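You operate a simulated robot arm through the tools that you are given. There is no shell and no other tool. Be economical: measure what you need, move in short steps, check, and stop when the job is done.

You are at the controls of a simulated robot arm. One attempt, no reset.

TASK
Top up the chiller from the blue can while the fan is off.
Fine: level between the lines, nothing on the floor; can back, blue lid shut, then fan on again. Set down upright: blue can.

It is judged by the outcome, as a careful person would: the job done as asked, and still so three seconds after it is handed in. It fails if anything else is knocked over, pushed out of place, dropped, spilled or broken. Lids that push on must go on centred and level and be pressed home; caps that screw on are set level and turned clockwise until they are tight.

THE ROBOT
A 7-joint arm with a two-finger parallel gripper on a trunk, on a base that drives. Base frame: it is fixed to the floor where the robot stands at the start and does not move with it; the origin is under the middle of the robot, x ahead of it, y to its left, z up. Readings come in mm, degrees, newtons and seconds.
With the tool pointing down near the work surface it reaches from about 240 to 720 mm from the robot's upright axis, wherever it stands. Its first joint turns from -115.0 to 115.0 degrees. Places, roughly: blue filler lid [400, -500, 1100]; fan switch [500, -100, 700]; heat knob [500, -200, 700]; white hatch [300, -700, 400]. Payload 3.91 kg.
Tool frame: the origin (TCP) lies between the finger pads and is the grasp point; the fingertips stand 30 mm ahead of it; z points along the fingers, y is the line along which they close. The gripper opens to 110 mm. The fingers are 20 mm wide and 10 mm thick; the gripper's body (48 by 112 mm) begins 55 mm behind the TCP.
Orientation is told as [roll, pitch, yaw] about the base's x, y, z axes, in that order, counted from this pose: with the fingers straight down and closing along the base's y, the tool's x points along the base's -x, its y along +y and its z along -z.

THE INTERFACE
- The arm moves only by the tool servo_tool. Its argument "moves" is one flat list of numbers, 7 for each row, row after row: the shift along the tool's x, y, z in units of 25 mm (1.0 is 25 mm), then the turn, a rotation vector about the tool's x, y, z in units of 4 degrees (1.0 is 4 degrees), then the finger opening in mm, from 0 to 110. In form: [tx, ty, tz, rx, ry, rz, grip, tx, ty, tz, rx, ry, rz, grip, ...]. A call has 1 to 8 rows; each row shifts and turns the commanded pose from where the row before left it, along the tool's axes as they then stand. A call with a number of a shift or a turn outside -1 to 1 is refused whole. A row lasts 0.2 s, in which the tool goes at most 50 mm and 8.6 degrees; a call with a longer step from one row to the next is refused whole, and so is a gripper value outside its range. A pose out of reach is approached as far as the arm can. The call stops where the force on the tool passes 40 N (or 10 N more than at its start, if that is more) or the arm is blocked; 0.2 s more then pass. Each finger travels about 108 mm/s and halts on what it meets, pressing with about 36 N; the grip force reading is that of the motor and also rises with nothing between the fingers. The clock runs only during rows and for 0.2 s after the last one: add rows that do not move to give the fingers time. It gives the time, the measured TCP pose, the force on the tool (base axes), the opening and the grip force at its end, in the units of the frame above (readings bear some noise), with the torque about the TCP (base axes, N m) and any sound that the robot's microphone picked up, and new pictures: "views" is both (left out), scene, wrist or none.
- Cameras (640 x 400 px; columns grow to the right, rows downward): "scene" is now at [-9, 87.4, 1814.1]; the picture's right is [-0.79, -0.62, 0.00], its down [-0.43, 0.55, -0.71] and it looks along [0.44, -0.56, -0.70] (base axes); focal length 295 px, centre (320, 200). "wrist" rides on the gripper at [72, 17, -103] in the tool frame; the picture's right is [-0.23, 0.97, 0.00], its down [-0.76, -0.18, -0.62] and it looks along [-0.61, -0.14, 0.78] (tool axes); focal length 222 px, centre (320, 200). There is no depth. A picture from a camera that has moved, and an enlarged one, comes with that camera's place and axes in the base frame and with its lens.
- move_column(by): slides the trunk up (or, below 0, down) by that many mm; the arm and the scene camera ride with it, the base frame stays. It gives what a move gives, with no picture.
- steer(legs): drives the robot by 1 to 6 legs, each [ahead, turn to the left] in mm and degrees, along the robot's own axes; the way and the turn of a leg run together, so that a leg with both is an arc; at most 1500 mm and 180 degrees a leg. The arm and the cameras ride along, it lands a little off, and it stops where it bumps. It gives what a move gives, and a new picture of the scene camera.
- turn_head(pan, tilt): turns the head with the scene camera to pan (to the left, within 155 degrees either way) and tilt (down, from -29 to 69), counted from straight ahead of the robot. It gives what a move gives, and a new picture of the scene camera.
- enlarge(camera, box): a new picture of the part [left, top, right, bottom] of that camera's present view, enlarged. The clock stands still meanwhile.
- finish_job(): hands the job in; it is judged then, once.

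Go step by step. Nothing tells you exact positions but the pictures and the camera data: compare them with the known pose of the tool, close in by small moves and look again before you grip or let go. The budget is 120 turns and 260 pictures, counting those below and the enlarged ones. Unless the task says otherwise, let go and move clear before handing in, and close with one line.

The tools are called as name(argument=value, ...) on one line, values as JSON. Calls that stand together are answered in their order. servo_tool: Moves the arm, as the interface text tells. Its arguments: {"type":"object","properties":{"moves":{"type":"array"},"views":{"type":"string","enum":["both","scene","wrist","none"]}},"required":["moves"]} The other tools are called the same way: move_column (by) slides the trunk up or down; steer (legs) drives the base; turn_head (pan, tilt) turns the head that bears the scene camera; enlarge (camera, box) takes an enlarged picture of a part of a camera's view; finish_job () hands the job in.

At the start:

```text
clock: 0.0
eef_pos: [304.5, -358.3, 1432.4]
ee_rot: [0.1, 0.0, 0.0]
force: [-1.1, 0.3, -0.1]
moment: [0.01, 0.02, -0.02]
gripper_width: 109.9
finger_force: 0.1
trunk travel left (down, up): [-925.0, 65.0]
robot x, y, heading: [5.3, 3.7, 0.2]
head pan, tilt: [-52.0, 44.6]
```

scene: 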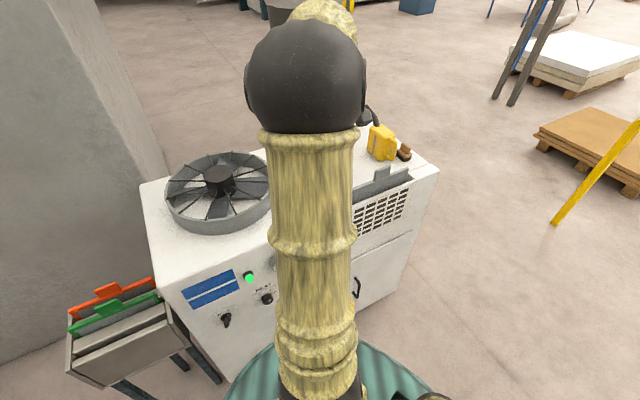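
wrist: 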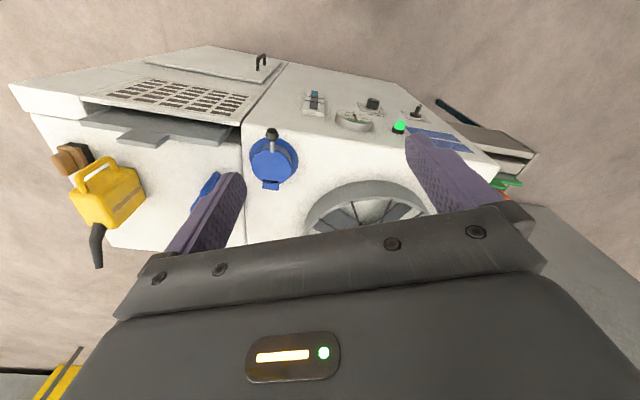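

I see the chiller with its fan, a blue filler lid, a yellow can, and possibly a blue can hidden behind a finger. I'll look closer first.

enlarge(camera="wrist", box=[0, 40, 320, 280])

enlarge(camera="wrist", box=[230, 60, 550, 260])

enlarge(camera="scene", box=[140, 130, 440, 340])

```text
1.67 times, centred on (160, 160) of wrist
camera zoom: at [233.1, -341.1, 1535.1], right [0.23, 0.97, 0.0], down [0.76, -0.18, 0.62], along [0.61, -0.14, -0.78], focal length 370 px, centre (587, 267)
```

zoom: 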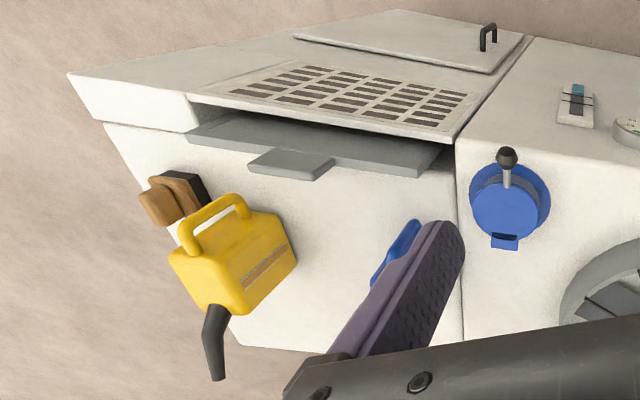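

```text
2.00 times, centred on (390, 160) of wrist
camera zoom: at [233.1, -341.1, 1535.1], right [0.23, 0.97, 0.0], down [0.76, -0.18, 0.62], along [0.61, -0.14, -0.78], focal length 444 px, centre (180, 280)
```

zoom: 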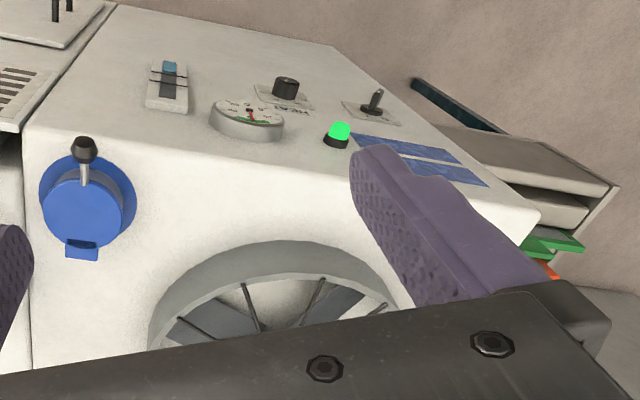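

```text
1.90 times, centred on (290, 235) of scene
camera zoom: at [-9.0, 87.4, 1814.1], right [-0.79, -0.62, 0.0], down [-0.43, 0.55, -0.71], along [0.44, -0.56, -0.7], focal length 562 px, centre (377, 133)
```

zoom: 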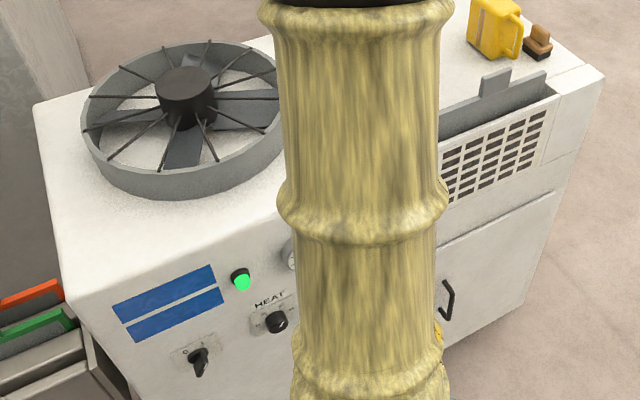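

The chiller's front faces me, at about x 400, with the blue can behind the right finger. I'll shift the arm left to clear the view.

servo_tool(moves=[0.3, 1, 0, 0, 0, 0, 110, 0.3, 1, 0, 0, 0, 0, 110, 0.3, 1, 0, 0, 0, 0, 110, 0.3, 1, 0, 0, 0, 0, 110, 0.3, 1, 0, 0, 0, 0, 110, 0.3, 1, 0, 0, 0, 0, 110, 0.3, 1, 0, 0, 0, 0, 110, 0.3, 1, 0, 0, 0, 0, 110])

```text
clock: 1.8
eef_pos: [243.3, -155.7, 1433.8]
ee_rot: [-0.1, 0.0, 0.1]
force: [-0.5, 0.9, 0.6]
moment: [-0.03, -0.01, -0.04]
gripper_width: 110.1
finger_force: 0.0
trunk travel left (down, up): [-925.0, 65.0]
robot x, y, heading: [-1.3, 1.4, 0.2]
head pan, tilt: [-52.0, 44.6]
camera scene: at [-10.3, 88.7, 1814.1], right [-0.79, -0.62, 0.0], down [-0.43, 0.55, -0.71], along [0.44, -0.56, -0.7], focal length 295 px, centre (320, 200)
camera wrist: at [170.6, -139.7, 1536.0], right [0.23, 0.97, 0.0], down [0.76, -0.18, 0.62], along [0.61, -0.14, -0.78], focal length 222 px, centre (320, 200)
```

scene: 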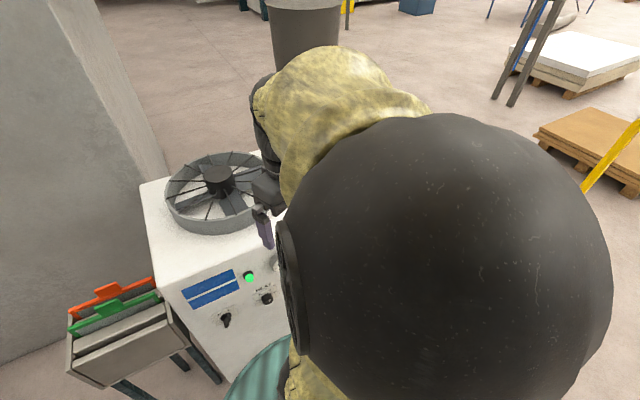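
wrist: 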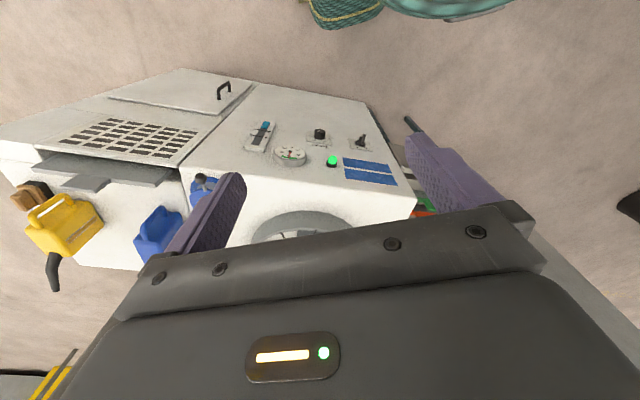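

enlarge(camera="wrist", box=[230, 100, 410, 210])

enlarge(camera="wrist", box=[0, 140, 240, 300])

enlarge(camera="scene", box=[150, 150, 310, 350])

```text
3.56 times, centred on (320, 155) of wrist
camera zoom: at [170.6, -139.7, 1536.0], right [0.23, 0.97, 0.0], down [0.76, -0.18, 0.62], along [0.61, -0.14, -0.78], focal length 790 px, centre (320, 360)
```

zoom: 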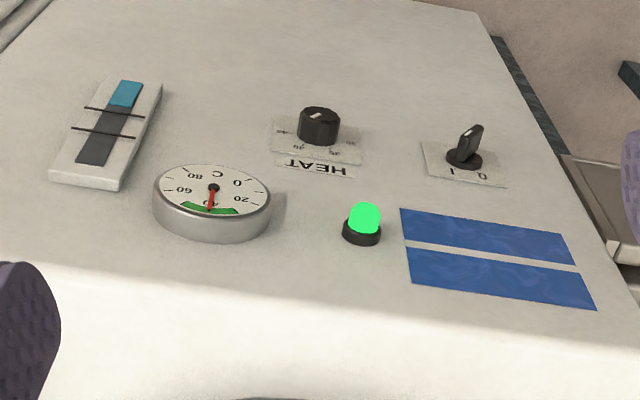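

```text
2.50 times, centred on (120, 220) of wrist
camera zoom: at [170.6, -139.7, 1536.0], right [0.23, 0.97, 0.0], down [0.76, -0.18, 0.62], along [0.61, -0.14, -0.78], focal length 555 px, centre (820, 150)
```

zoom: 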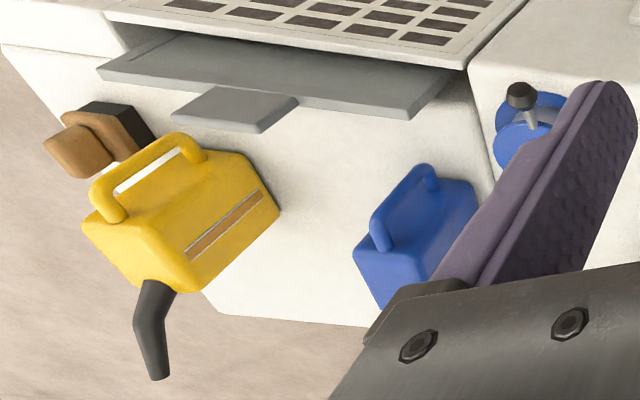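

```text
2.00 times, centred on (230, 250) of scene
camera zoom: at [-10.3, 88.7, 1814.1], right [-0.79, -0.62, 0.0], down [-0.43, 0.55, -0.71], along [0.44, -0.56, -0.7], focal length 590 px, centre (500, 100)
```

zoom: 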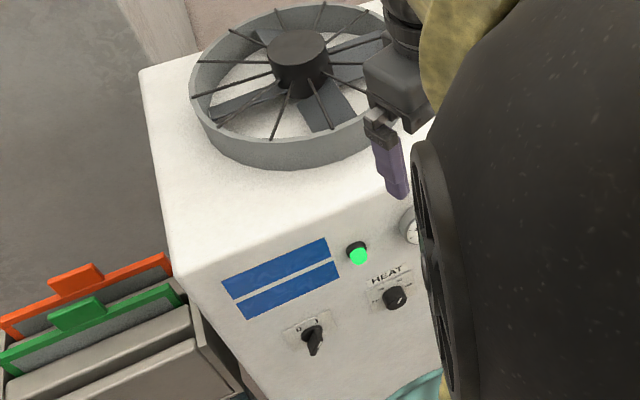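

The gauge reads below the lower line and the green lamp is lit, so the fan is on. The switch is near [545,-70,708]. I'll turn the tool level so it points at the front panel.

servo_tool(moves=[-1, 0.3, 0, 0, -1, 0, 110, -1, 0.3, 0.07, 0, -1, 0, 110, -0.99, 0.3, 0.14, 0, -1, 0, 110, -0.98, 0.3, 0.21, 0, -1, 0, 110, -0.96, 0.3, 0.28, 0, -1, 0, 110, -0.94, 0.3, 0.34, 0, -1, 0, 110, 0, 0.3, 0, 0, -1, 0, 110, 0, 0.3, 0, 0, -1, 0, 110], views="none")

servo_tool(moves=[0, 0, 0, 0, -1, 0, 60, 0, 0, 0, 0, -1, 0, 60, 0, 0, 0, 0, -1, 0, 60, 0, 0, 0, 0, -1, 0, 60, 0, 0, 0, 0, -1, 0, 60, 0, 0, 0, 0, -1, 0, 60, 0, 0, 0, 0, -1, 0, 60, 0, 0, 0, 0, -1, 0, 60], views="none")

servo_tool(moves=[0, 0, 0, 0, -1, 0, 60, 0, 0, 0, 0, -1, 0, 60, 0, 0, 0, 0, -1, 0, 60, 0, 0, 0, 0, -1, 0, 60, 0, 0, 0, 0, -1, 0, 60, 0, 0, 0, 0, -1, 0, 60, 0, 0, 0, 0, -0.5, 0, 60])

```text
clock: 3.6
eef_pos: [396.1, -97.0, 1432.3]
ee_rot: [0.1, -32.0, 0.1]
force: [-0.7, 0.5, -0.5]
moment: [0.0, -0.01, -0.01]
gripper_width: 109.8
finger_force: 0.1
trunk travel left (down, up): [-925.0, 65.0]
robot x, y, heading: [-0.9, -0.5, 0.0]
head pan, tilt: [-52.0, 44.6]
```

```text
clock: 5.4
eef_pos: [398.9, -93.0, 1434.7]
ee_rot: [2.3, -56.1, -0.3]
force: [-0.7, -0.8, -0.1]
moment: [0.01, 0.03, 0.01]
gripper_width: 60.0
finger_force: 0.1
out of reach, approached as far as the arm can: row 6, 8
trunk travel left (down, up): [-925.0, 65.0]
robot x, y, heading: [-1.9, 1.5, 0.1]
head pan, tilt: [-52.0, 44.6]
```

```text
clock: 7.0
eef_pos: [444.9, -122.9, 1484.4]
ee_rot: [8.8, -82.1, -7.0]
force: [-0.6, -0.3, -1.0]
moment: [-0.05, 0.02, -0.02]
gripper_width: 59.9
finger_force: 0.1
out of reach, approached as far as the arm can: row 1, 2, 3, 4, 5, 6, 7
trunk travel left (down, up): [-925.0, 65.0]
robot x, y, heading: [0.8, -0.7, -0.1]
head pan, tilt: [-52.0, 44.6]
camera scene: at [-8.9, 87.5, 1814.1], right [-0.79, -0.62, 0.0], down [-0.43, 0.55, -0.71], along [0.44, -0.56, -0.7], focal length 295 px, centre (320, 200)
camera wrist: at [331.2, -108.3, 1426.9], right [0.0, 0.97, 0.25], down [-0.51, -0.21, 0.84], along [0.86, -0.13, 0.49], focal length 222 px, centre (320, 200)
```

scene: 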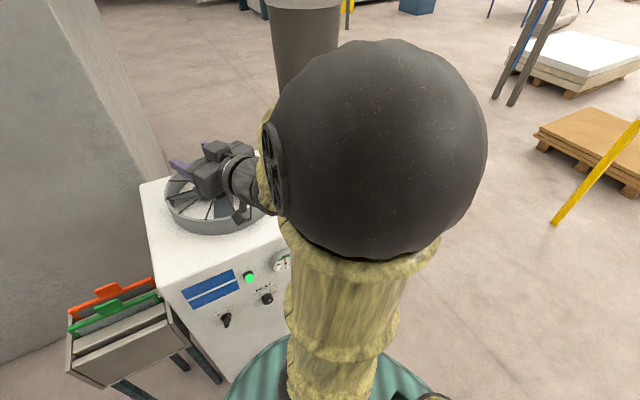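
wrist: 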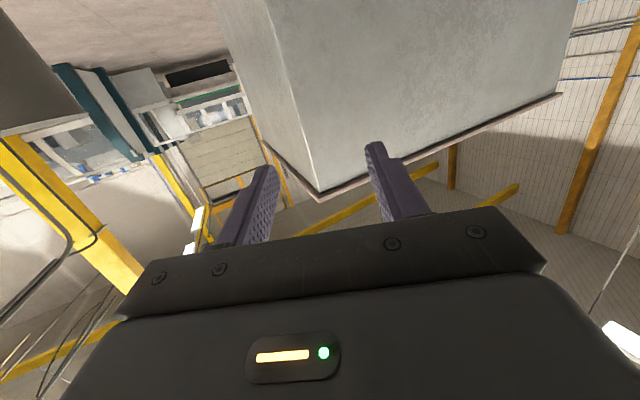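

The arm is too folded for a level tool this close. I'll back off 200 mm and lower the trunk, then work from farther out.

steer(legs=[[-250, 0]])

move_column(by=-700)

servo_tool(moves=[0, 0, 1, 0, 0, 0, 60, 0, 0, 1, 0, 0, 0, 60, 0, 0, 1, 0, 0, 0, 60, 0, 0, 1, 0, 0, 0, 60])

```text
clock: 9.0
eef_pos: [198.6, -124.8, 1485.3]
ee_rot: [9.1, -81.9, -7.5]
force: [-0.4, -0.2, -0.2]
moment: [-0.04, -0.01, 0.02]
gripper_width: 60.1
finger_force: 0.2
trunk travel left (down, up): [-925.0, 65.0]
robot x, y, heading: [-245.2, 1.4, 0.1]
head pan, tilt: [-52.0, 44.6]
camera scene: at [-255.3, 87.8, 1814.1], right [-0.79, -0.61, 0.0], down [-0.43, 0.55, -0.71], along [0.44, -0.56, -0.7], focal length 295 px, centre (320, 200)
```

scene: 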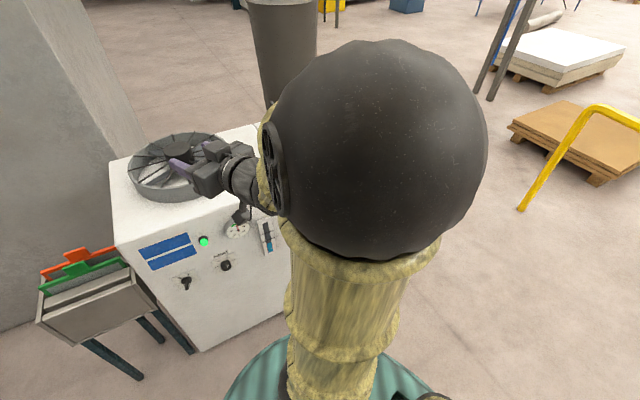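

```text
refused: -700 is not a number from -400 to 400
```

```text
clock: 10.0
eef_pos: [299.9, -122.0, 1469.8]
ee_rot: [9.2, -81.9, -7.6]
force: [-0.4, 0.3, 1.3]
moment: [-0.01, -0.02, 0.02]
gripper_width: 59.9
finger_force: 0.0
trunk travel left (down, up): [-925.0, 65.0]
robot x, y, heading: [-247.5, 1.1, 0.1]
head pan, tilt: [-52.0, 44.6]
camera scene: at [-252.4, 87.9, 1814.1], right [-0.79, -0.61, 0.0], down [-0.43, 0.55, -0.71], along [0.44, -0.56, -0.7], focal length 295 px, centre (320, 200)
camera wrist: at [185.9, -106.1, 1411.9], right [0.01, 0.97, 0.25], down [-0.51, -0.21, 0.84], along [0.86, -0.13, 0.49], focal length 222 px, centre (320, 200)
```

scene: 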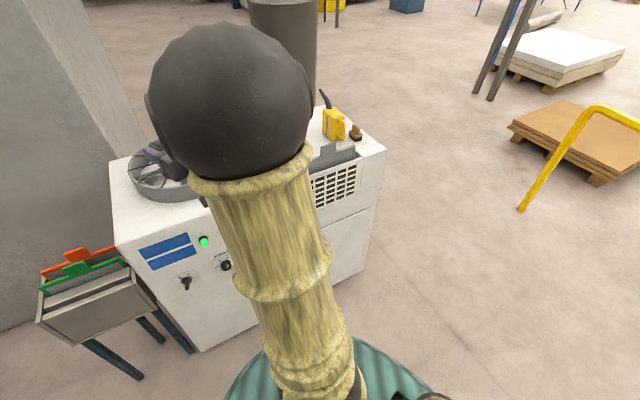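
wrist: 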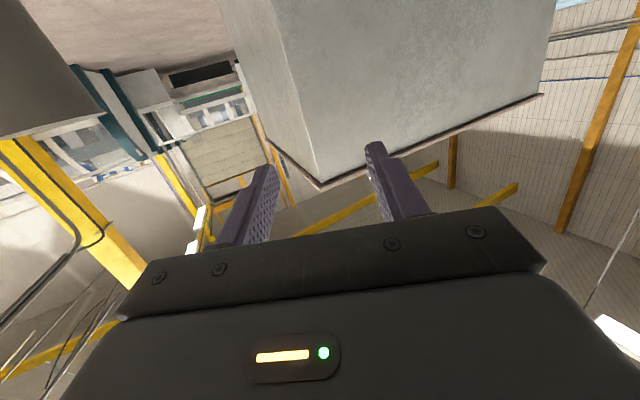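

move_column(by=-400)

move_column(by=-350)

servo_tool(moves=[0, 0, 0, 0, -1, 0, 60, 0, 0, 0, 0, -1, 0, 60, 0, 0, 0, 0, 0, 0, 60])

```text
clock: 13.8
eef_pos: [298.8, -121.7, 1070.7]
ee_rot: [9.1, -82.0, -7.6]
force: [-0.4, -0.6, -0.2]
moment: [0.02, 0.04, 0.02]
gripper_width: 59.9
finger_force: 0.1
trunk travel left (down, up): [-525.0, 465.0]
robot x, y, heading: [-245.3, 1.6, 0.4]
head pan, tilt: [-52.0, 44.6]
```

```text
clock: 17.3
eef_pos: [298.7, -121.0, 720.2]
ee_rot: [9.1, -82.0, -7.5]
force: [-0.5, 0.4, -0.2]
moment: [-0.03, -0.02, 0.0]
gripper_width: 60.1
finger_force: 0.1
trunk travel left (down, up): [-175.0, 815.0]
robot x, y, heading: [-246.7, -0.4, -0.1]
head pan, tilt: [-52.0, 44.6]
```

```text
clock: 18.1
eef_pos: [297.2, -120.1, 720.8]
ee_rot: [92.1, -88.7, -90.6]
force: [0.5, -0.1, -0.2]
moment: [0.01, 0.0, 0.0]
gripper_width: 60.0
finger_force: 0.0
trunk travel left (down, up): [-175.0, 815.0]
robot x, y, heading: [-244.5, -0.3, -0.0]
head pan, tilt: [-52.0, 44.6]
camera scene: at [-253.9, 87.8, 1064.1], right [-0.79, -0.61, 0.0], down [-0.43, 0.55, -0.71], along [0.44, -0.56, -0.7], focal length 295 px, centre (320, 200)
camera wrist: at [193.8, -105.4, 647.4], right [-0.03, 0.97, 0.25], down [-0.62, -0.21, 0.76], along [0.79, -0.13, 0.6], focal length 222 px, centre (320, 200)
```

scene: 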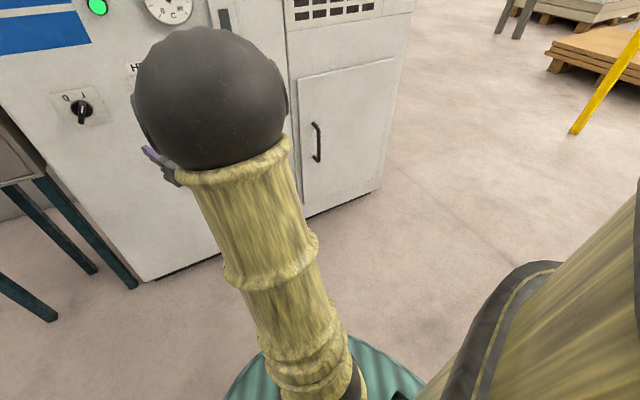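
wrist: 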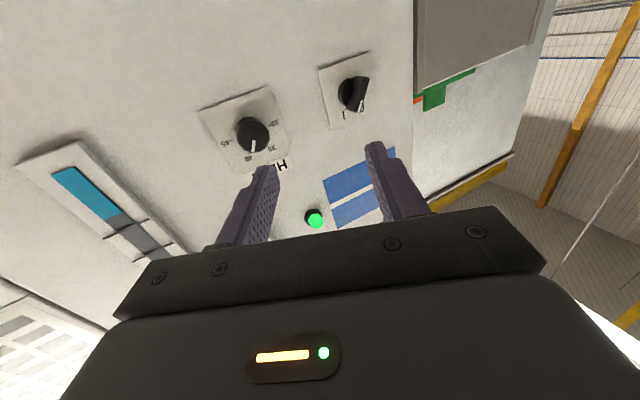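

enlarge(camera="wrist", box=[310, 50, 410, 130])

enlarge(camera="scene", box=[40, 70, 140, 140])

enlarge(camera="wrist", box=[0, 120, 220, 280])

```text
5.00 times, centred on (360, 90) of wrist
camera zoom: at [193.8, -105.4, 647.4], right [-0.03, 0.97, 0.25], down [-0.62, -0.21, 0.76], along [0.79, -0.13, 0.6], focal length 1111 px, centre (120, 750)
```

zoom: 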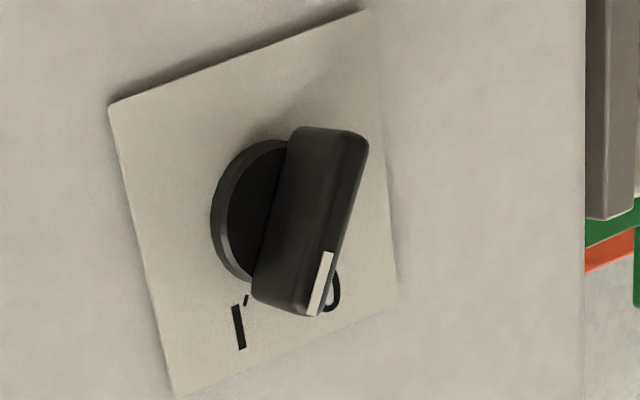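

```text
5.71 times, centred on (90, 105) of scene
camera zoom: at [-253.9, 87.8, 1064.1], right [-0.79, -0.61, 0.0], down [-0.43, 0.55, -0.71], along [0.44, -0.56, -0.7], focal length 1685 px, centre (1634, 743)
```

zoom: 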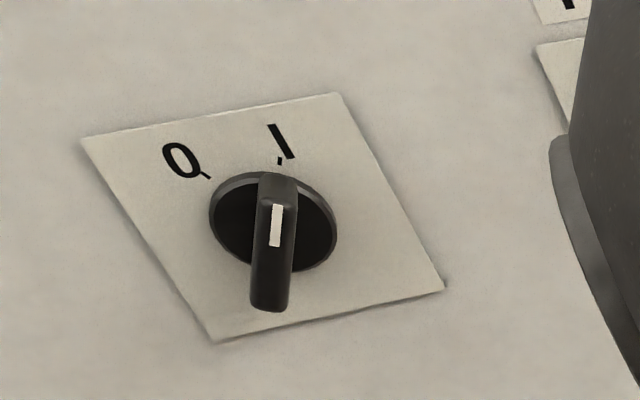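

```text
2.50 times, centred on (110, 200) of wrist
camera zoom: at [193.8, -105.4, 647.4], right [-0.03, 0.97, 0.25], down [-0.62, -0.21, 0.76], along [0.79, -0.13, 0.6], focal length 555 px, centre (845, 200)
```

zoom: 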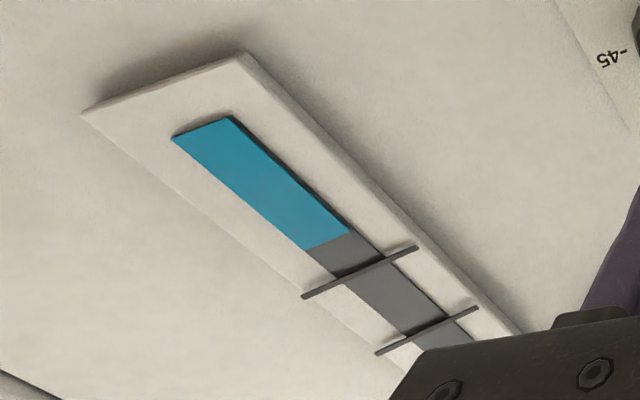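

The rotary switch points to 1, about 30° right of vertical, and 0 is about 30° left. I'll approach with the fingers rolled 30° to match the wing.

servo_tool(moves=[-0.2, 0.52, 1, 0, 0, 0, 60, -0.2, 0.53, 1, 0, 0, 0, 60, -0.2, 0.53, 1, 0, 0, 0, 60, -0.2, 0.53, 0.6, 0, 0, 0, 60, 0, 0, 0, 0, 0, 1, 60, 0, 0, 0, 0, 0, 1, 60, 0, 0, 0, 0, 0, 1, 60, 0, 0, 0, 0, 0, 1, 60], views="none")

servo_tool(moves=[0, 0, 0, 0, 0, 1, 60, 0, 0, 0, 0, 0, 1, 60, 0, 0, 0, 0, 0, 1, 60, 0, 0, 0, 0, 0, 0.5, 60])

enlarge(camera="wrist", box=[220, 60, 440, 220])

enlarge(camera="scene", box=[30, 40, 190, 180])

```text
clock: 19.9
eef_pos: [385.4, -65.6, 740.9]
ee_rot: [90.0, -72.7, -88.5]
force: [-0.2, 0.4, 0.4]
moment: [-0.03, -0.02, -0.01]
gripper_width: 60.1
finger_force: 0.0
trunk travel left (down, up): [-175.0, 815.0]
robot x, y, heading: [-246.3, 0.5, 0.0]
head pan, tilt: [-52.0, 44.6]
```

```text
clock: 20.9
eef_pos: [386.2, -66.8, 741.5]
ee_rot: [90.0, -58.7, -88.6]
force: [-0.2, -0.9, 0.5]
moment: [-0.01, 0.03, 0.01]
gripper_width: 60.0
finger_force: 0.1
trunk travel left (down, up): [-175.0, 815.0]
robot x, y, heading: [-243.3, 2.1, -0.2]
head pan, tilt: [-52.0, 44.6]
camera scene: at [-253.9, 87.8, 1064.1], right [-0.79, -0.61, 0.0], down [-0.43, 0.55, -0.71], along [0.44, -0.56, -0.7], focal length 295 px, centre (320, 200)
camera wrist: at [281.1, -17.5, 687.4], right [-0.02, 0.71, 0.7], down [-0.61, -0.56, 0.56], along [0.79, -0.42, 0.44], focal length 222 px, centre (320, 200)
```

scene: 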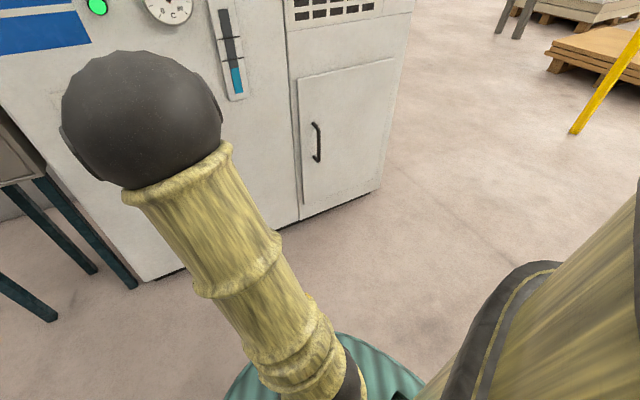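
wrist: 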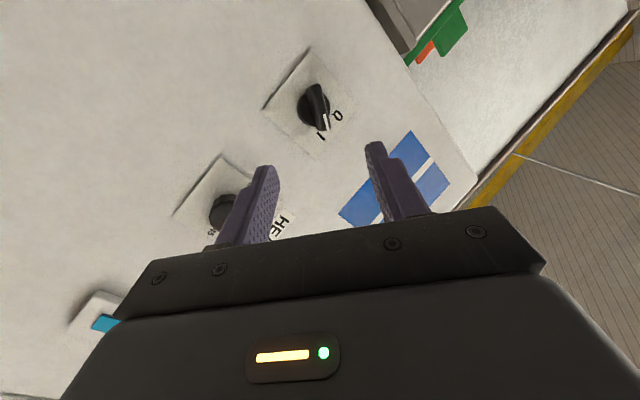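

```text
2.50 times, centred on (330, 140) of wrist
camera zoom: at [281.1, -17.5, 687.4], right [-0.02, 0.71, 0.7], down [-0.61, -0.56, 0.56], along [0.79, -0.42, 0.44], focal length 555 px, centre (295, 350)
```

zoom: 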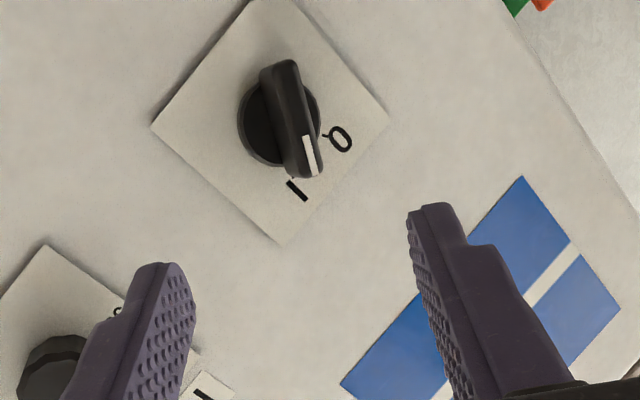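

```text
2.86 times, centred on (110, 110) of scene
camera zoom: at [-253.9, 87.8, 1064.1], right [-0.79, -0.61, 0.0], down [-0.43, 0.55, -0.71], along [0.44, -0.56, -0.7], focal length 842 px, centre (920, 457)
```

zoom: 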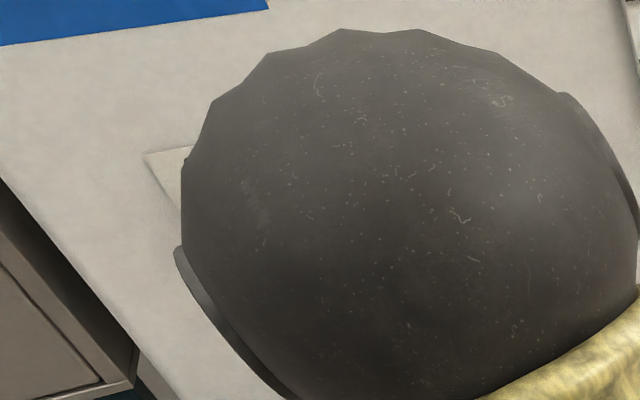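

servo_tool(moves=[0, 0, 1, 0, 0, 0, 60, 0, 0, 1, 0, 0, 0, 60, 0, 0, 1, 0, 0, 0, 60, 0, 0, 0.6, 0, 0, 0, 60], views="wrist")

enlarge(camera="wrist", box=[220, 60, 440, 220])

```text
clock: 21.9
eef_pos: [476.9, -64.5, 740.8]
ee_rot: [90.1, -58.7, -88.4]
force: [-0.8, -1.2, 1.0]
moment: [0.01, 0.0, -0.01]
gripper_width: 60.2
finger_force: 0.0
trunk travel left (down, up): [-175.0, 815.0]
robot x, y, heading: [-244.7, -2.5, -0.3]
head pan, tilt: [-52.0, 44.6]
camera wrist: at [370.8, -15.5, 687.0], right [-0.02, 0.71, 0.7], down [-0.61, -0.56, 0.56], along [0.79, -0.42, 0.45], focal length 222 px, centre (320, 200)
```

wrist: 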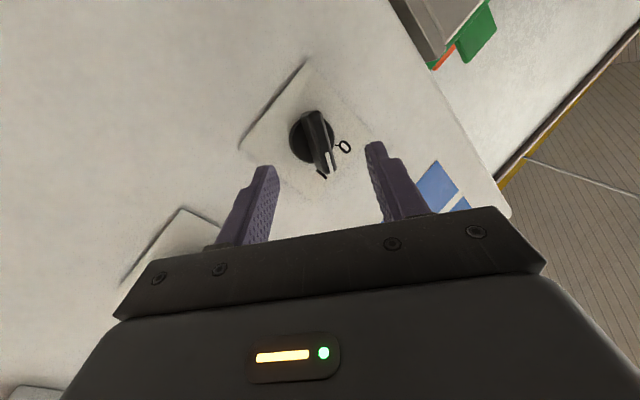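

```text
2.50 times, centred on (330, 140) of wrist
camera zoom: at [370.8, -15.5, 687.0], right [-0.02, 0.71, 0.7], down [-0.61, -0.56, 0.56], along [0.79, -0.42, 0.45], focal length 555 px, centre (295, 350)
```

zoom: 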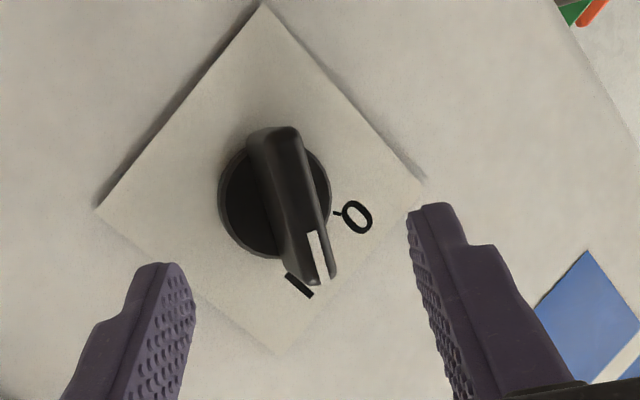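

The panel is turned about 22° (its normal is roughly [-0.93, 0.37]), so I'll back off a little and yaw the tool to match.

servo_tool(moves=[0, 0, -1, 0.8, -0.46, 0, 60, 0, 0, -0.6, 0.8, -0.46, 0, 60, 0, 0, 0, 0.8, -0.46, 0, 60, 0, 0, 0, 0.8, -0.46, 0, 60, 0, 0, 0, 0.8, -0.46, 0, 60, 0, 0, 0, 0.8, -0.46, 0, 60], views="wrist")

enlarge(camera="wrist", box=[220, 60, 440, 220])

```text
clock: 23.3
eef_pos: [435.6, -63.1, 740.8]
ee_rot: [89.0, -58.8, -109.9]
force: [-0.3, 0.7, 0.0]
moment: [0.05, -0.01, 0.05]
gripper_width: 60.1
finger_force: 0.1
trunk travel left (down, up): [-175.0, 815.0]
robot x, y, heading: [-242.5, 0.2, -0.1]
head pan, tilt: [-52.0, 44.6]
camera wrist: at [356.9, 20.9, 687.6], right [0.26, 0.67, 0.7], down [-0.77, -0.29, 0.57], along [0.58, -0.68, 0.44], focal length 222 px, centre (320, 200)
```

wrist: 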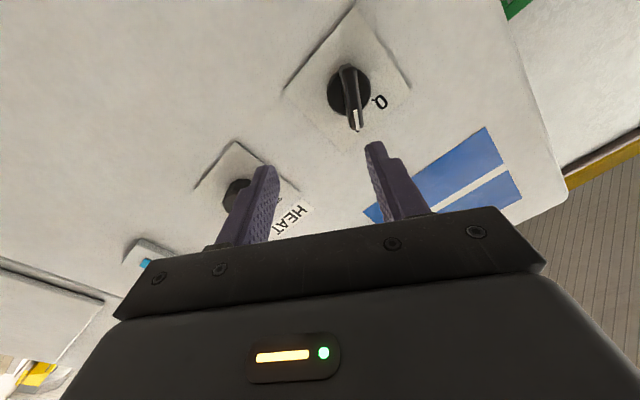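

```text
2.50 times, centred on (330, 140) of wrist
camera zoom: at [356.9, 20.9, 687.6], right [0.26, 0.67, 0.7], down [-0.77, -0.29, 0.57], along [0.58, -0.68, 0.44], focal length 555 px, centre (295, 350)
```

zoom: 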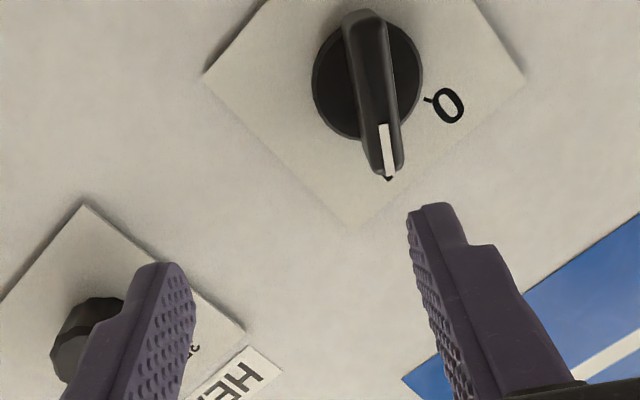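

servo_tool(moves=[0.42, 0.66, 0.5, 0, 0, 0, 60, 0.42, 0.66, 0.5, 0, 0, 0, 60, 0, 0, 0, 0, 0, 0, 60], views="none")

enlarge(camera="wrist", box=[220, 60, 440, 220])

```text
clock: 24.1
eef_pos: [474.7, -36.4, 741.3]
ee_rot: [89.0, -58.8, -109.9]
force: [-0.2, 1.1, 0.6]
moment: [0.01, -0.02, 0.01]
gripper_width: 60.1
finger_force: 0.0
trunk travel left (down, up): [-175.0, 815.0]
robot x, y, heading: [-248.0, 2.4, -0.1]
head pan, tilt: [-52.0, 44.6]
```

```text
2.50 times, centred on (330, 140) of wrist
camera zoom: at [395.0, 48.7, 688.1], right [0.26, 0.67, 0.7], down [-0.77, -0.29, 0.57], along [0.58, -0.68, 0.44], focal length 555 px, centre (295, 350)
```

zoom: 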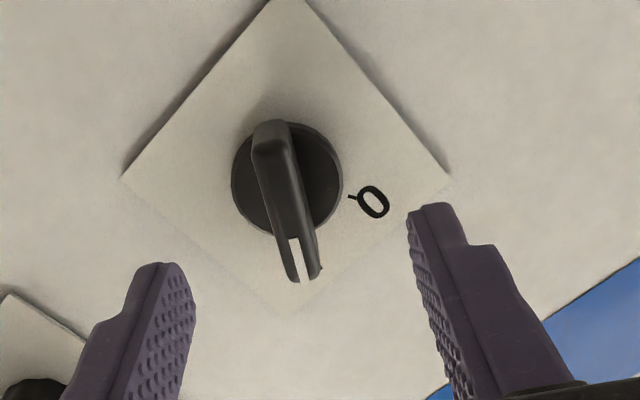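

Tool axis and knob line up now. I'll go forward 52 mm and close on the wing.

servo_tool(moves=[0, -0.06, 1, 0, 0, 0, 60, 0, -0.06, 1, 0, 0, 0, 60, 0, 0, 0.1, 0, 0, 0, 60], views="wrist")

enlarge(camera="wrist", box=[220, 80, 440, 240])

```text
clock: 24.9
eef_pos: [522.7, -57.0, 737.4]
ee_rot: [89.0, -58.8, -109.7]
force: [-0.1, 0.3, 1.0]
moment: [0.01, -0.01, 0.01]
gripper_width: 60.3
finger_force: 0.1
trunk travel left (down, up): [-175.0, 815.0]
robot x, y, heading: [-244.5, 2.5, -0.1]
head pan, tilt: [-52.0, 44.6]
camera wrist: at [443.9, 27.3, 684.7], right [0.26, 0.67, 0.7], down [-0.77, -0.29, 0.57], along [0.58, -0.68, 0.44], focal length 222 px, centre (320, 200)
```

wrist: 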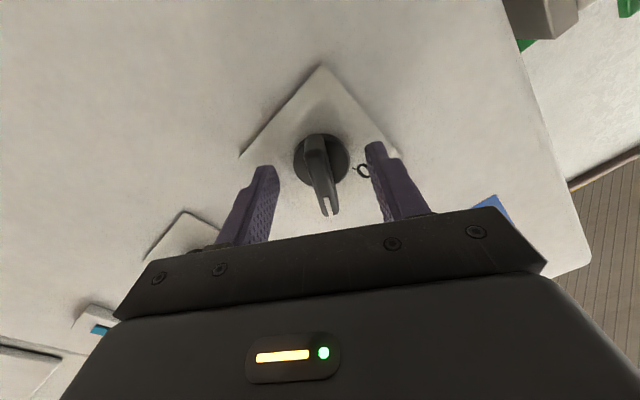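

```text
2.50 times, centred on (330, 160) of wrist
camera zoom: at [443.9, 27.3, 684.7], right [0.26, 0.67, 0.7], down [-0.77, -0.29, 0.57], along [0.58, -0.68, 0.44], focal length 555 px, centre (295, 300)
```

zoom: 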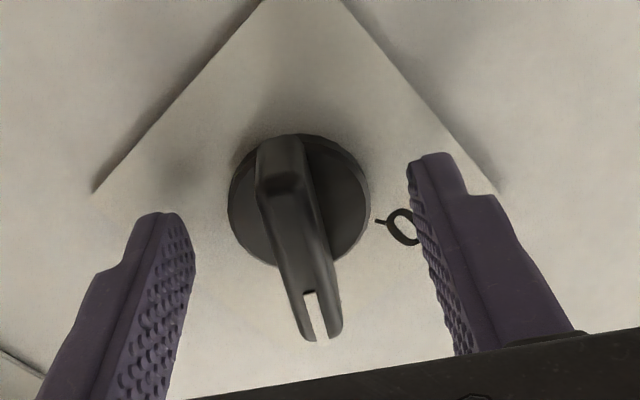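

servo_tool(moves=[0, 0, 0, 0, 0, 0, 30, 0, 0, 0, 0, 0, 0, 5, 0, 0, 0, 0, 0, 0, 5, 0, 0, 0, 0, 0, 0, 5], views="wrist")

servo_tool(moves=[0, 0, 0, 0, 0, -1, 5, 0, 0, 0, 0, 0, -1, 5, 0, 0, 0, 0, 0, -1, 5, 0, 0, 0, 0, 0, -1, 5, 0, 0, 0, 0, 0, -1, 5, 0, 0, 0, 0, 0, -1, 5, 0, 0, 0, 0, 0, -1, 5], views="wrist")

```text
clock: 25.9
eef_pos: [524.7, -57.7, 738.6]
ee_rot: [89.1, -58.8, -109.7]
force: [8.4, 2.8, 7.4]
moment: [-0.35, 1.01, -0.8]
gripper_width: 12.7
finger_force: 45.5
trunk travel left (down, up): [-175.0, 815.0]
robot x, y, heading: [-241.6, 3.1, -0.4]
head pan, tilt: [-52.0, 44.6]
camera wrist: at [444.0, 28.0, 685.2], right [0.26, 0.67, 0.7], down [-0.77, -0.29, 0.57], along [0.58, -0.68, 0.44], focal length 222 px, centre (320, 200)
```

wrist: 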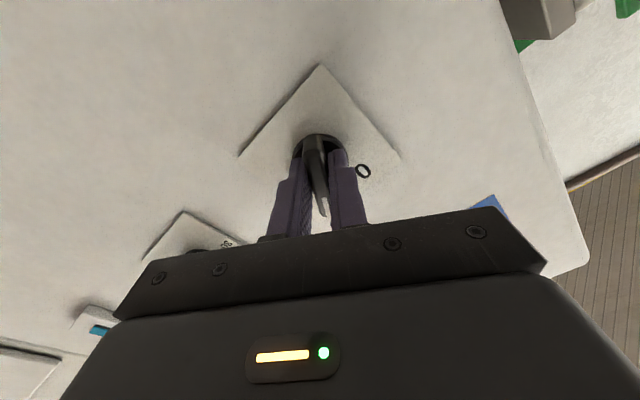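

```text
clock: 27.5
eef_pos: [523.8, -58.1, 738.1]
ee_rot: [80.5, -86.8, -101.2]
force: [34.7, -2.6, 15.5]
moment: [0.0, 0.05, -1.06]
gripper_width: 13.0
finger_force: 44.7
trunk travel left (down, up): [-175.0, 815.0]
robot x, y, heading: [-239.8, -1.2, -0.1]
head pan, tilt: [-52.0, 44.6]
camera wrist: at [432.2, -1.7, 666.6], right [0.34, 0.9, 0.28], down [-0.65, 0.01, 0.76], along [0.68, -0.44, 0.59], focal length 222 px, centre (320, 200)
```

wrist: 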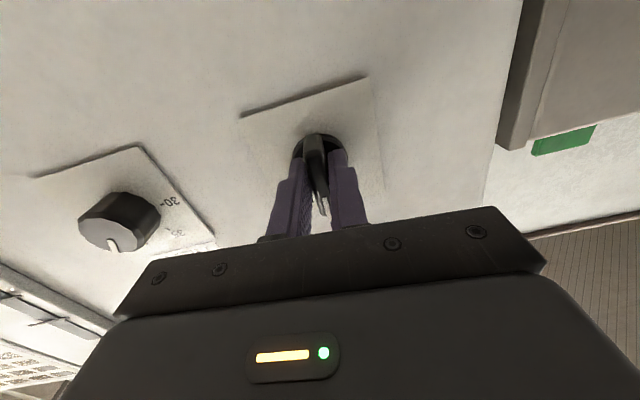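

servo_tool(moves=[0, 0, 0.05, 0, 0, -1, 5, 0, 0, 0.05, 0, 0, -1, 5, 0, 0, 0, 0, 0, -1, 5, 0, 0, 0, 0, 0, -1, 5], views="none")

servo_tool(moves=[0, 0, 0, 0, 0, -1, 5, 0, 0, 0, 0, 0, -1, 5, 0, 0, 0, 0, 0, -1, 5, 0, 0, 0, 0, 0, -1, 5], views="wrist")

```text
clock: 28.5
eef_pos: [522.7, -58.8, 738.2]
ee_rot: [-87.6, -77.1, 66.8]
force: [-26.4, 13.0, -8.5]
moment: [0.19, 0.41, -1.23]
gripper_width: 12.5
finger_force: 44.5
trunk travel left (down, up): [-175.0, 815.0]
robot x, y, heading: [-246.1, -2.3, -0.0]
head pan, tilt: [-52.0, 44.6]
```

```text
clock: 28.9
eef_pos: [521.5, -58.2, 738.8]
ee_rot: [-88.0, -73.5, 67.5]
force: [-11.0, 5.3, -3.1]
moment: [-0.55, -1.27, -0.89]
gripper_width: 13.0
finger_force: 45.6
trunk travel left (down, up): [-175.0, 815.0]
robot x, y, heading: [-248.3, 0.3, -0.0]
head pan, tilt: [-52.0, 44.6]
stopped in row 2: the force on the tool passed its limit at 42 N (the readings are from after the stop); the commanded pose is now the measured one
camera wrist: at [423.2, -25.8, 663.9], right [0.35, 0.93, -0.06], down [-0.56, 0.26, 0.79], along [0.75, -0.24, 0.61], focal length 222 px, centre (320, 200)
```

wrist: 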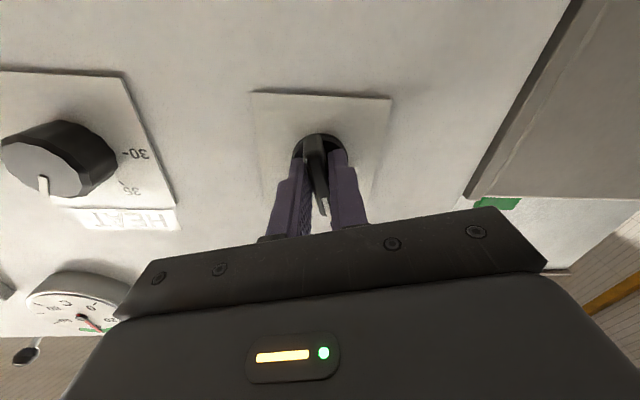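

servo_tool(moves=[0, 0, -0.04, 0, 0, -1, 5, 0, 0, 0, 0, 0, -1, 5, 0, 0, 0, 0, 0, -1, 5], views="wrist")

enlarge(camera="wrist", box=[220, 80, 440, 240])

enlarge(camera="scene", box=[0, 0, 260, 160])

```text
clock: 29.7
eef_pos: [522.5, -59.3, 739.3]
ee_rot: [-88.8, -61.5, 68.1]
force: [11.0, -1.6, 9.0]
moment: [0.06, 0.19, -1.48]
gripper_width: 12.8
finger_force: 45.1
trunk travel left (down, up): [-175.0, 815.0]
robot x, y, heading: [-247.2, 0.1, -0.3]
head pan, tilt: [-52.0, 44.6]
camera wrist: at [417.5, -40.6, 666.6], right [0.34, 0.9, -0.27], down [-0.5, 0.41, 0.76], along [0.8, -0.12, 0.59], focal length 222 px, centre (320, 200)
```

wrist: 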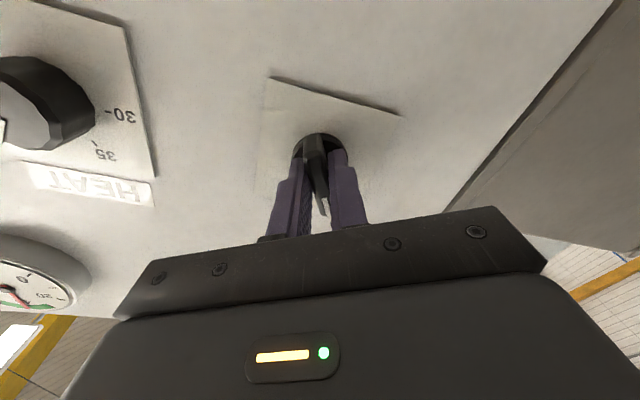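

```text
2.50 times, centred on (330, 160) of wrist
camera zoom: at [417.5, -40.6, 666.6], right [0.34, 0.9, -0.27], down [-0.5, 0.41, 0.76], along [0.8, -0.12, 0.59], focal length 555 px, centre (295, 300)
```

zoom: 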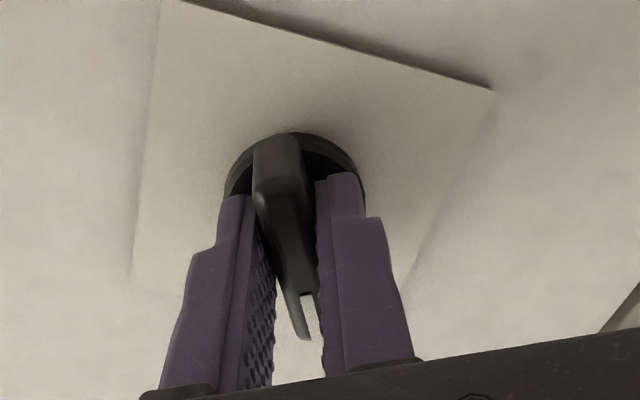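

```text
2.46 times, centred on (130, 80) of scene
camera zoom: at [-254.1, 88.0, 1064.2], right [-0.79, -0.61, 0.0], down [-0.43, 0.55, -0.71], along [0.44, -0.56, -0.7], focal length 726 px, centre (788, 495)
```

zoom: 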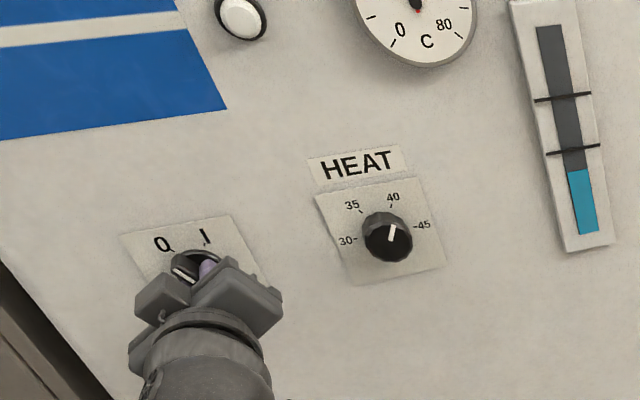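

The lamp is out and the fan is off, and from this trunk height the scene camera can see the level gauge. I'll release, back off and raise the trunk.

servo_tool(moves=[0, 0, 0, 0, 0, 0, 30, 0, 0, 0, 0, 0, 0, 60, 0, 0, 0, 0, 0, 0, 60, 0, 0, -1, 0, 0, 1, 60, 0, 0, -1, 0, 0, 1, 60, 0, 0, -1, 0, 0, 1, 60, 0, 0, -1, 0, 0, 1, 60, 0, 0, -1, 0, 0, 1, 60], views="none")

steer(legs=[[-150, 0]])

move_column(by=400)

move_column(by=380)

servo_tool(moves=[0, 0, 0, 0, 0, 1, 90, 0, 0, 0, 0, 0, 1, 90, 0, 0, 0, 0, 0, 0.5, 90, 0, 0, 0, 0, 1, 0, 90, 0, 0, 0, 0, 1, 0, 90, 0, 0, 0, 0, 1, 0, 90, 0, 0, 0, 0, 1, 0, 90, 0, 0, 0, 0, 1, 0, 90], views="both")

```text
clock: 31.5
eef_pos: [405.4, -13.8, 738.3]
ee_rot: [-85.5, -81.5, 64.7]
force: [-0.6, -0.5, 0.1]
moment: [-0.03, -0.01, 0.01]
gripper_width: 60.2
finger_force: 0.1
trunk travel left (down, up): [-175.0, 815.0]
robot x, y, heading: [-245.6, -0.8, -0.2]
head pan, tilt: [-52.0, 44.6]
```

```text
clock: 33.0
eef_pos: [256.7, -13.6, 737.6]
ee_rot: [-85.5, -81.5, 64.9]
force: [0.4, -0.1, 0.1]
moment: [-0.01, 0.02, 0.01]
gripper_width: 59.9
finger_force: 0.1
trunk travel left (down, up): [-175.0, 815.0]
robot x, y, heading: [-394.0, -0.4, -0.1]
head pan, tilt: [-52.0, 44.6]
camera scene: at [-403.6, 88.2, 1064.1], right [-0.79, -0.61, 0.0], down [-0.43, 0.55, -0.71], along [0.44, -0.56, -0.7], focal length 295 px, centre (320, 200)
```

scene: 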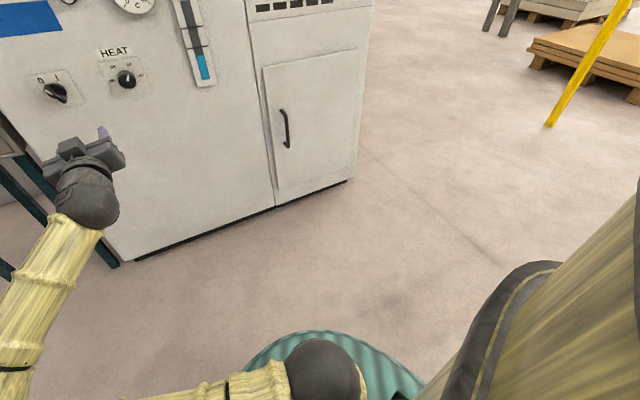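

```text
clock: 36.8
eef_pos: [255.8, -12.6, 1138.7]
ee_rot: [-85.5, -81.4, 64.9]
force: [0.5, 0.3, -0.4]
moment: [0.05, 0.01, -0.01]
gripper_width: 60.1
finger_force: 0.1
trunk travel left (down, up): [-575.0, 415.0]
robot x, y, heading: [-391.9, 0.0, 0.0]
head pan, tilt: [-52.0, 44.6]
```

```text
clock: 40.5
eef_pos: [256.9, -13.2, 1518.1]
ee_rot: [-85.4, -81.4, 65.0]
force: [0.5, -0.2, 0.2]
moment: [-0.01, -0.01, 0.0]
gripper_width: 60.1
finger_force: 0.0
trunk travel left (down, up): [-955.0, 35.0]
robot x, y, heading: [-393.8, -0.8, -0.0]
head pan, tilt: [-52.0, 44.6]
```

```text
clock: 42.3
eef_pos: [255.9, -13.1, 1518.1]
ee_rot: [4.4, -69.1, -24.7]
force: [1.0, -0.2, 0.3]
moment: [0.07, -0.02, -0.01]
gripper_width: 90.1
finger_force: 0.1
trunk travel left (down, up): [-955.0, 35.0]
robot x, y, heading: [-395.0, 0.2, 0.0]
head pan, tilt: [-52.0, 44.6]
camera scene: at [-404.0, 87.7, 1844.1], right [-0.79, -0.61, 0.0], down [-0.43, 0.55, -0.71], along [0.44, -0.56, -0.7], focal length 295 px, centre (320, 200)
camera wrist: at [147.0, 46.2, 1486.9], right [0.42, 0.88, 0.24], down [-0.36, -0.08, 0.93], along [0.83, -0.47, 0.29], focal length 222 px, centre (320, 200)
```

scene: 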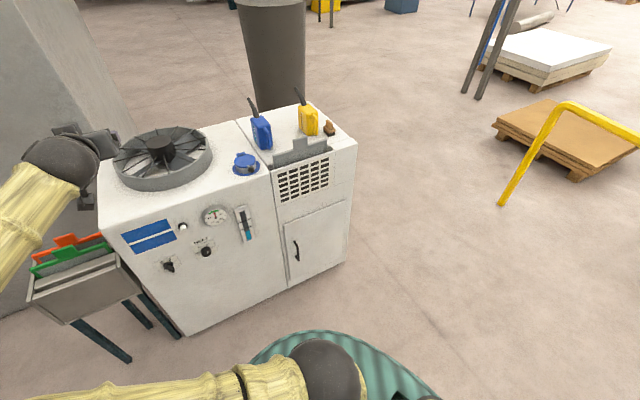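
wrist: 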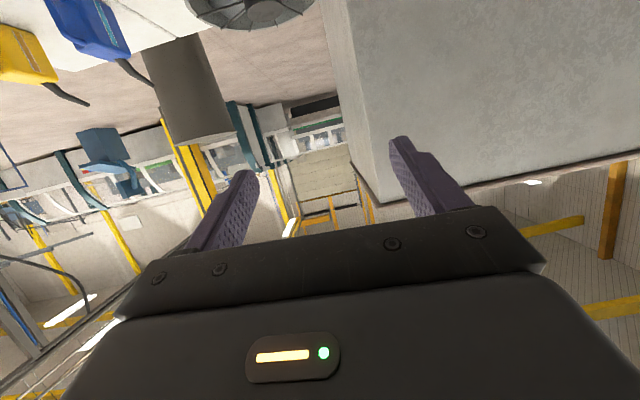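

Now the scene camera sees everything: blue can beside the filler lid, with its spout pointing away to the rear. I'll zoom in.

enlarge(camera="scene", box=[200, 80, 360, 200])

enlarge(camera="scene", box=[220, 130, 280, 190])

enlarge(camera="wrist", box=[0, 0, 200, 120])

```text
3.33 times, centred on (280, 140) of scene
camera zoom: at [-404.0, 87.7, 1844.1], right [-0.79, -0.61, 0.0], down [-0.43, 0.55, -0.71], along [0.44, -0.56, -0.7], focal length 983 px, centre (453, 400)
```

zoom: 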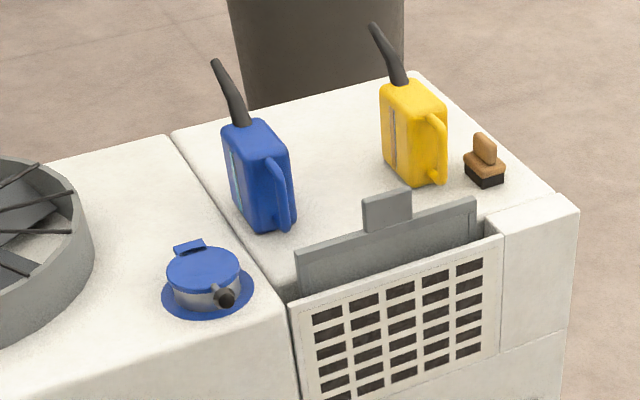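

```text
6.67 times, centred on (250, 160) of scene
camera zoom: at [-404.0, 87.7, 1844.1], right [-0.79, -0.61, 0.0], down [-0.43, 0.55, -0.71], along [0.44, -0.56, -0.7], focal length 1966 px, centre (787, 467)
```

zoom: 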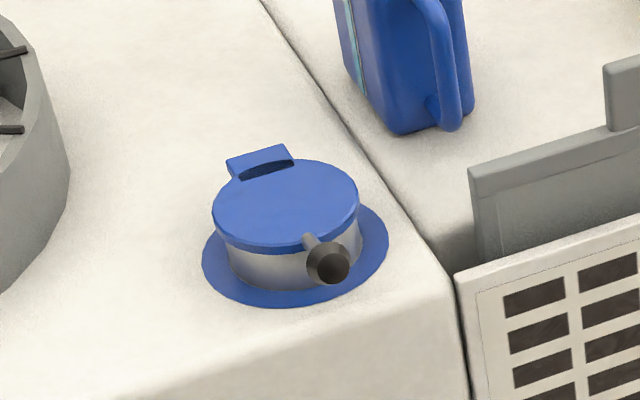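

```text
3.20 times, centred on (100, 60) of wrist
camera zoom: at [147.0, 46.2, 1486.9], right [0.42, 0.88, 0.24], down [-0.36, -0.08, 0.93], along [0.83, -0.47, 0.29], focal length 711 px, centre (1024, 648)
```

zoom: 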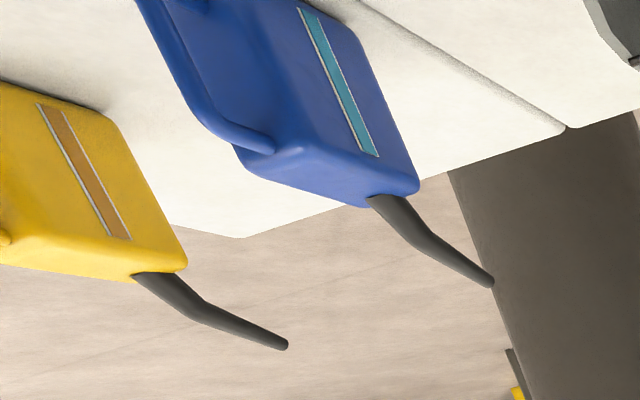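

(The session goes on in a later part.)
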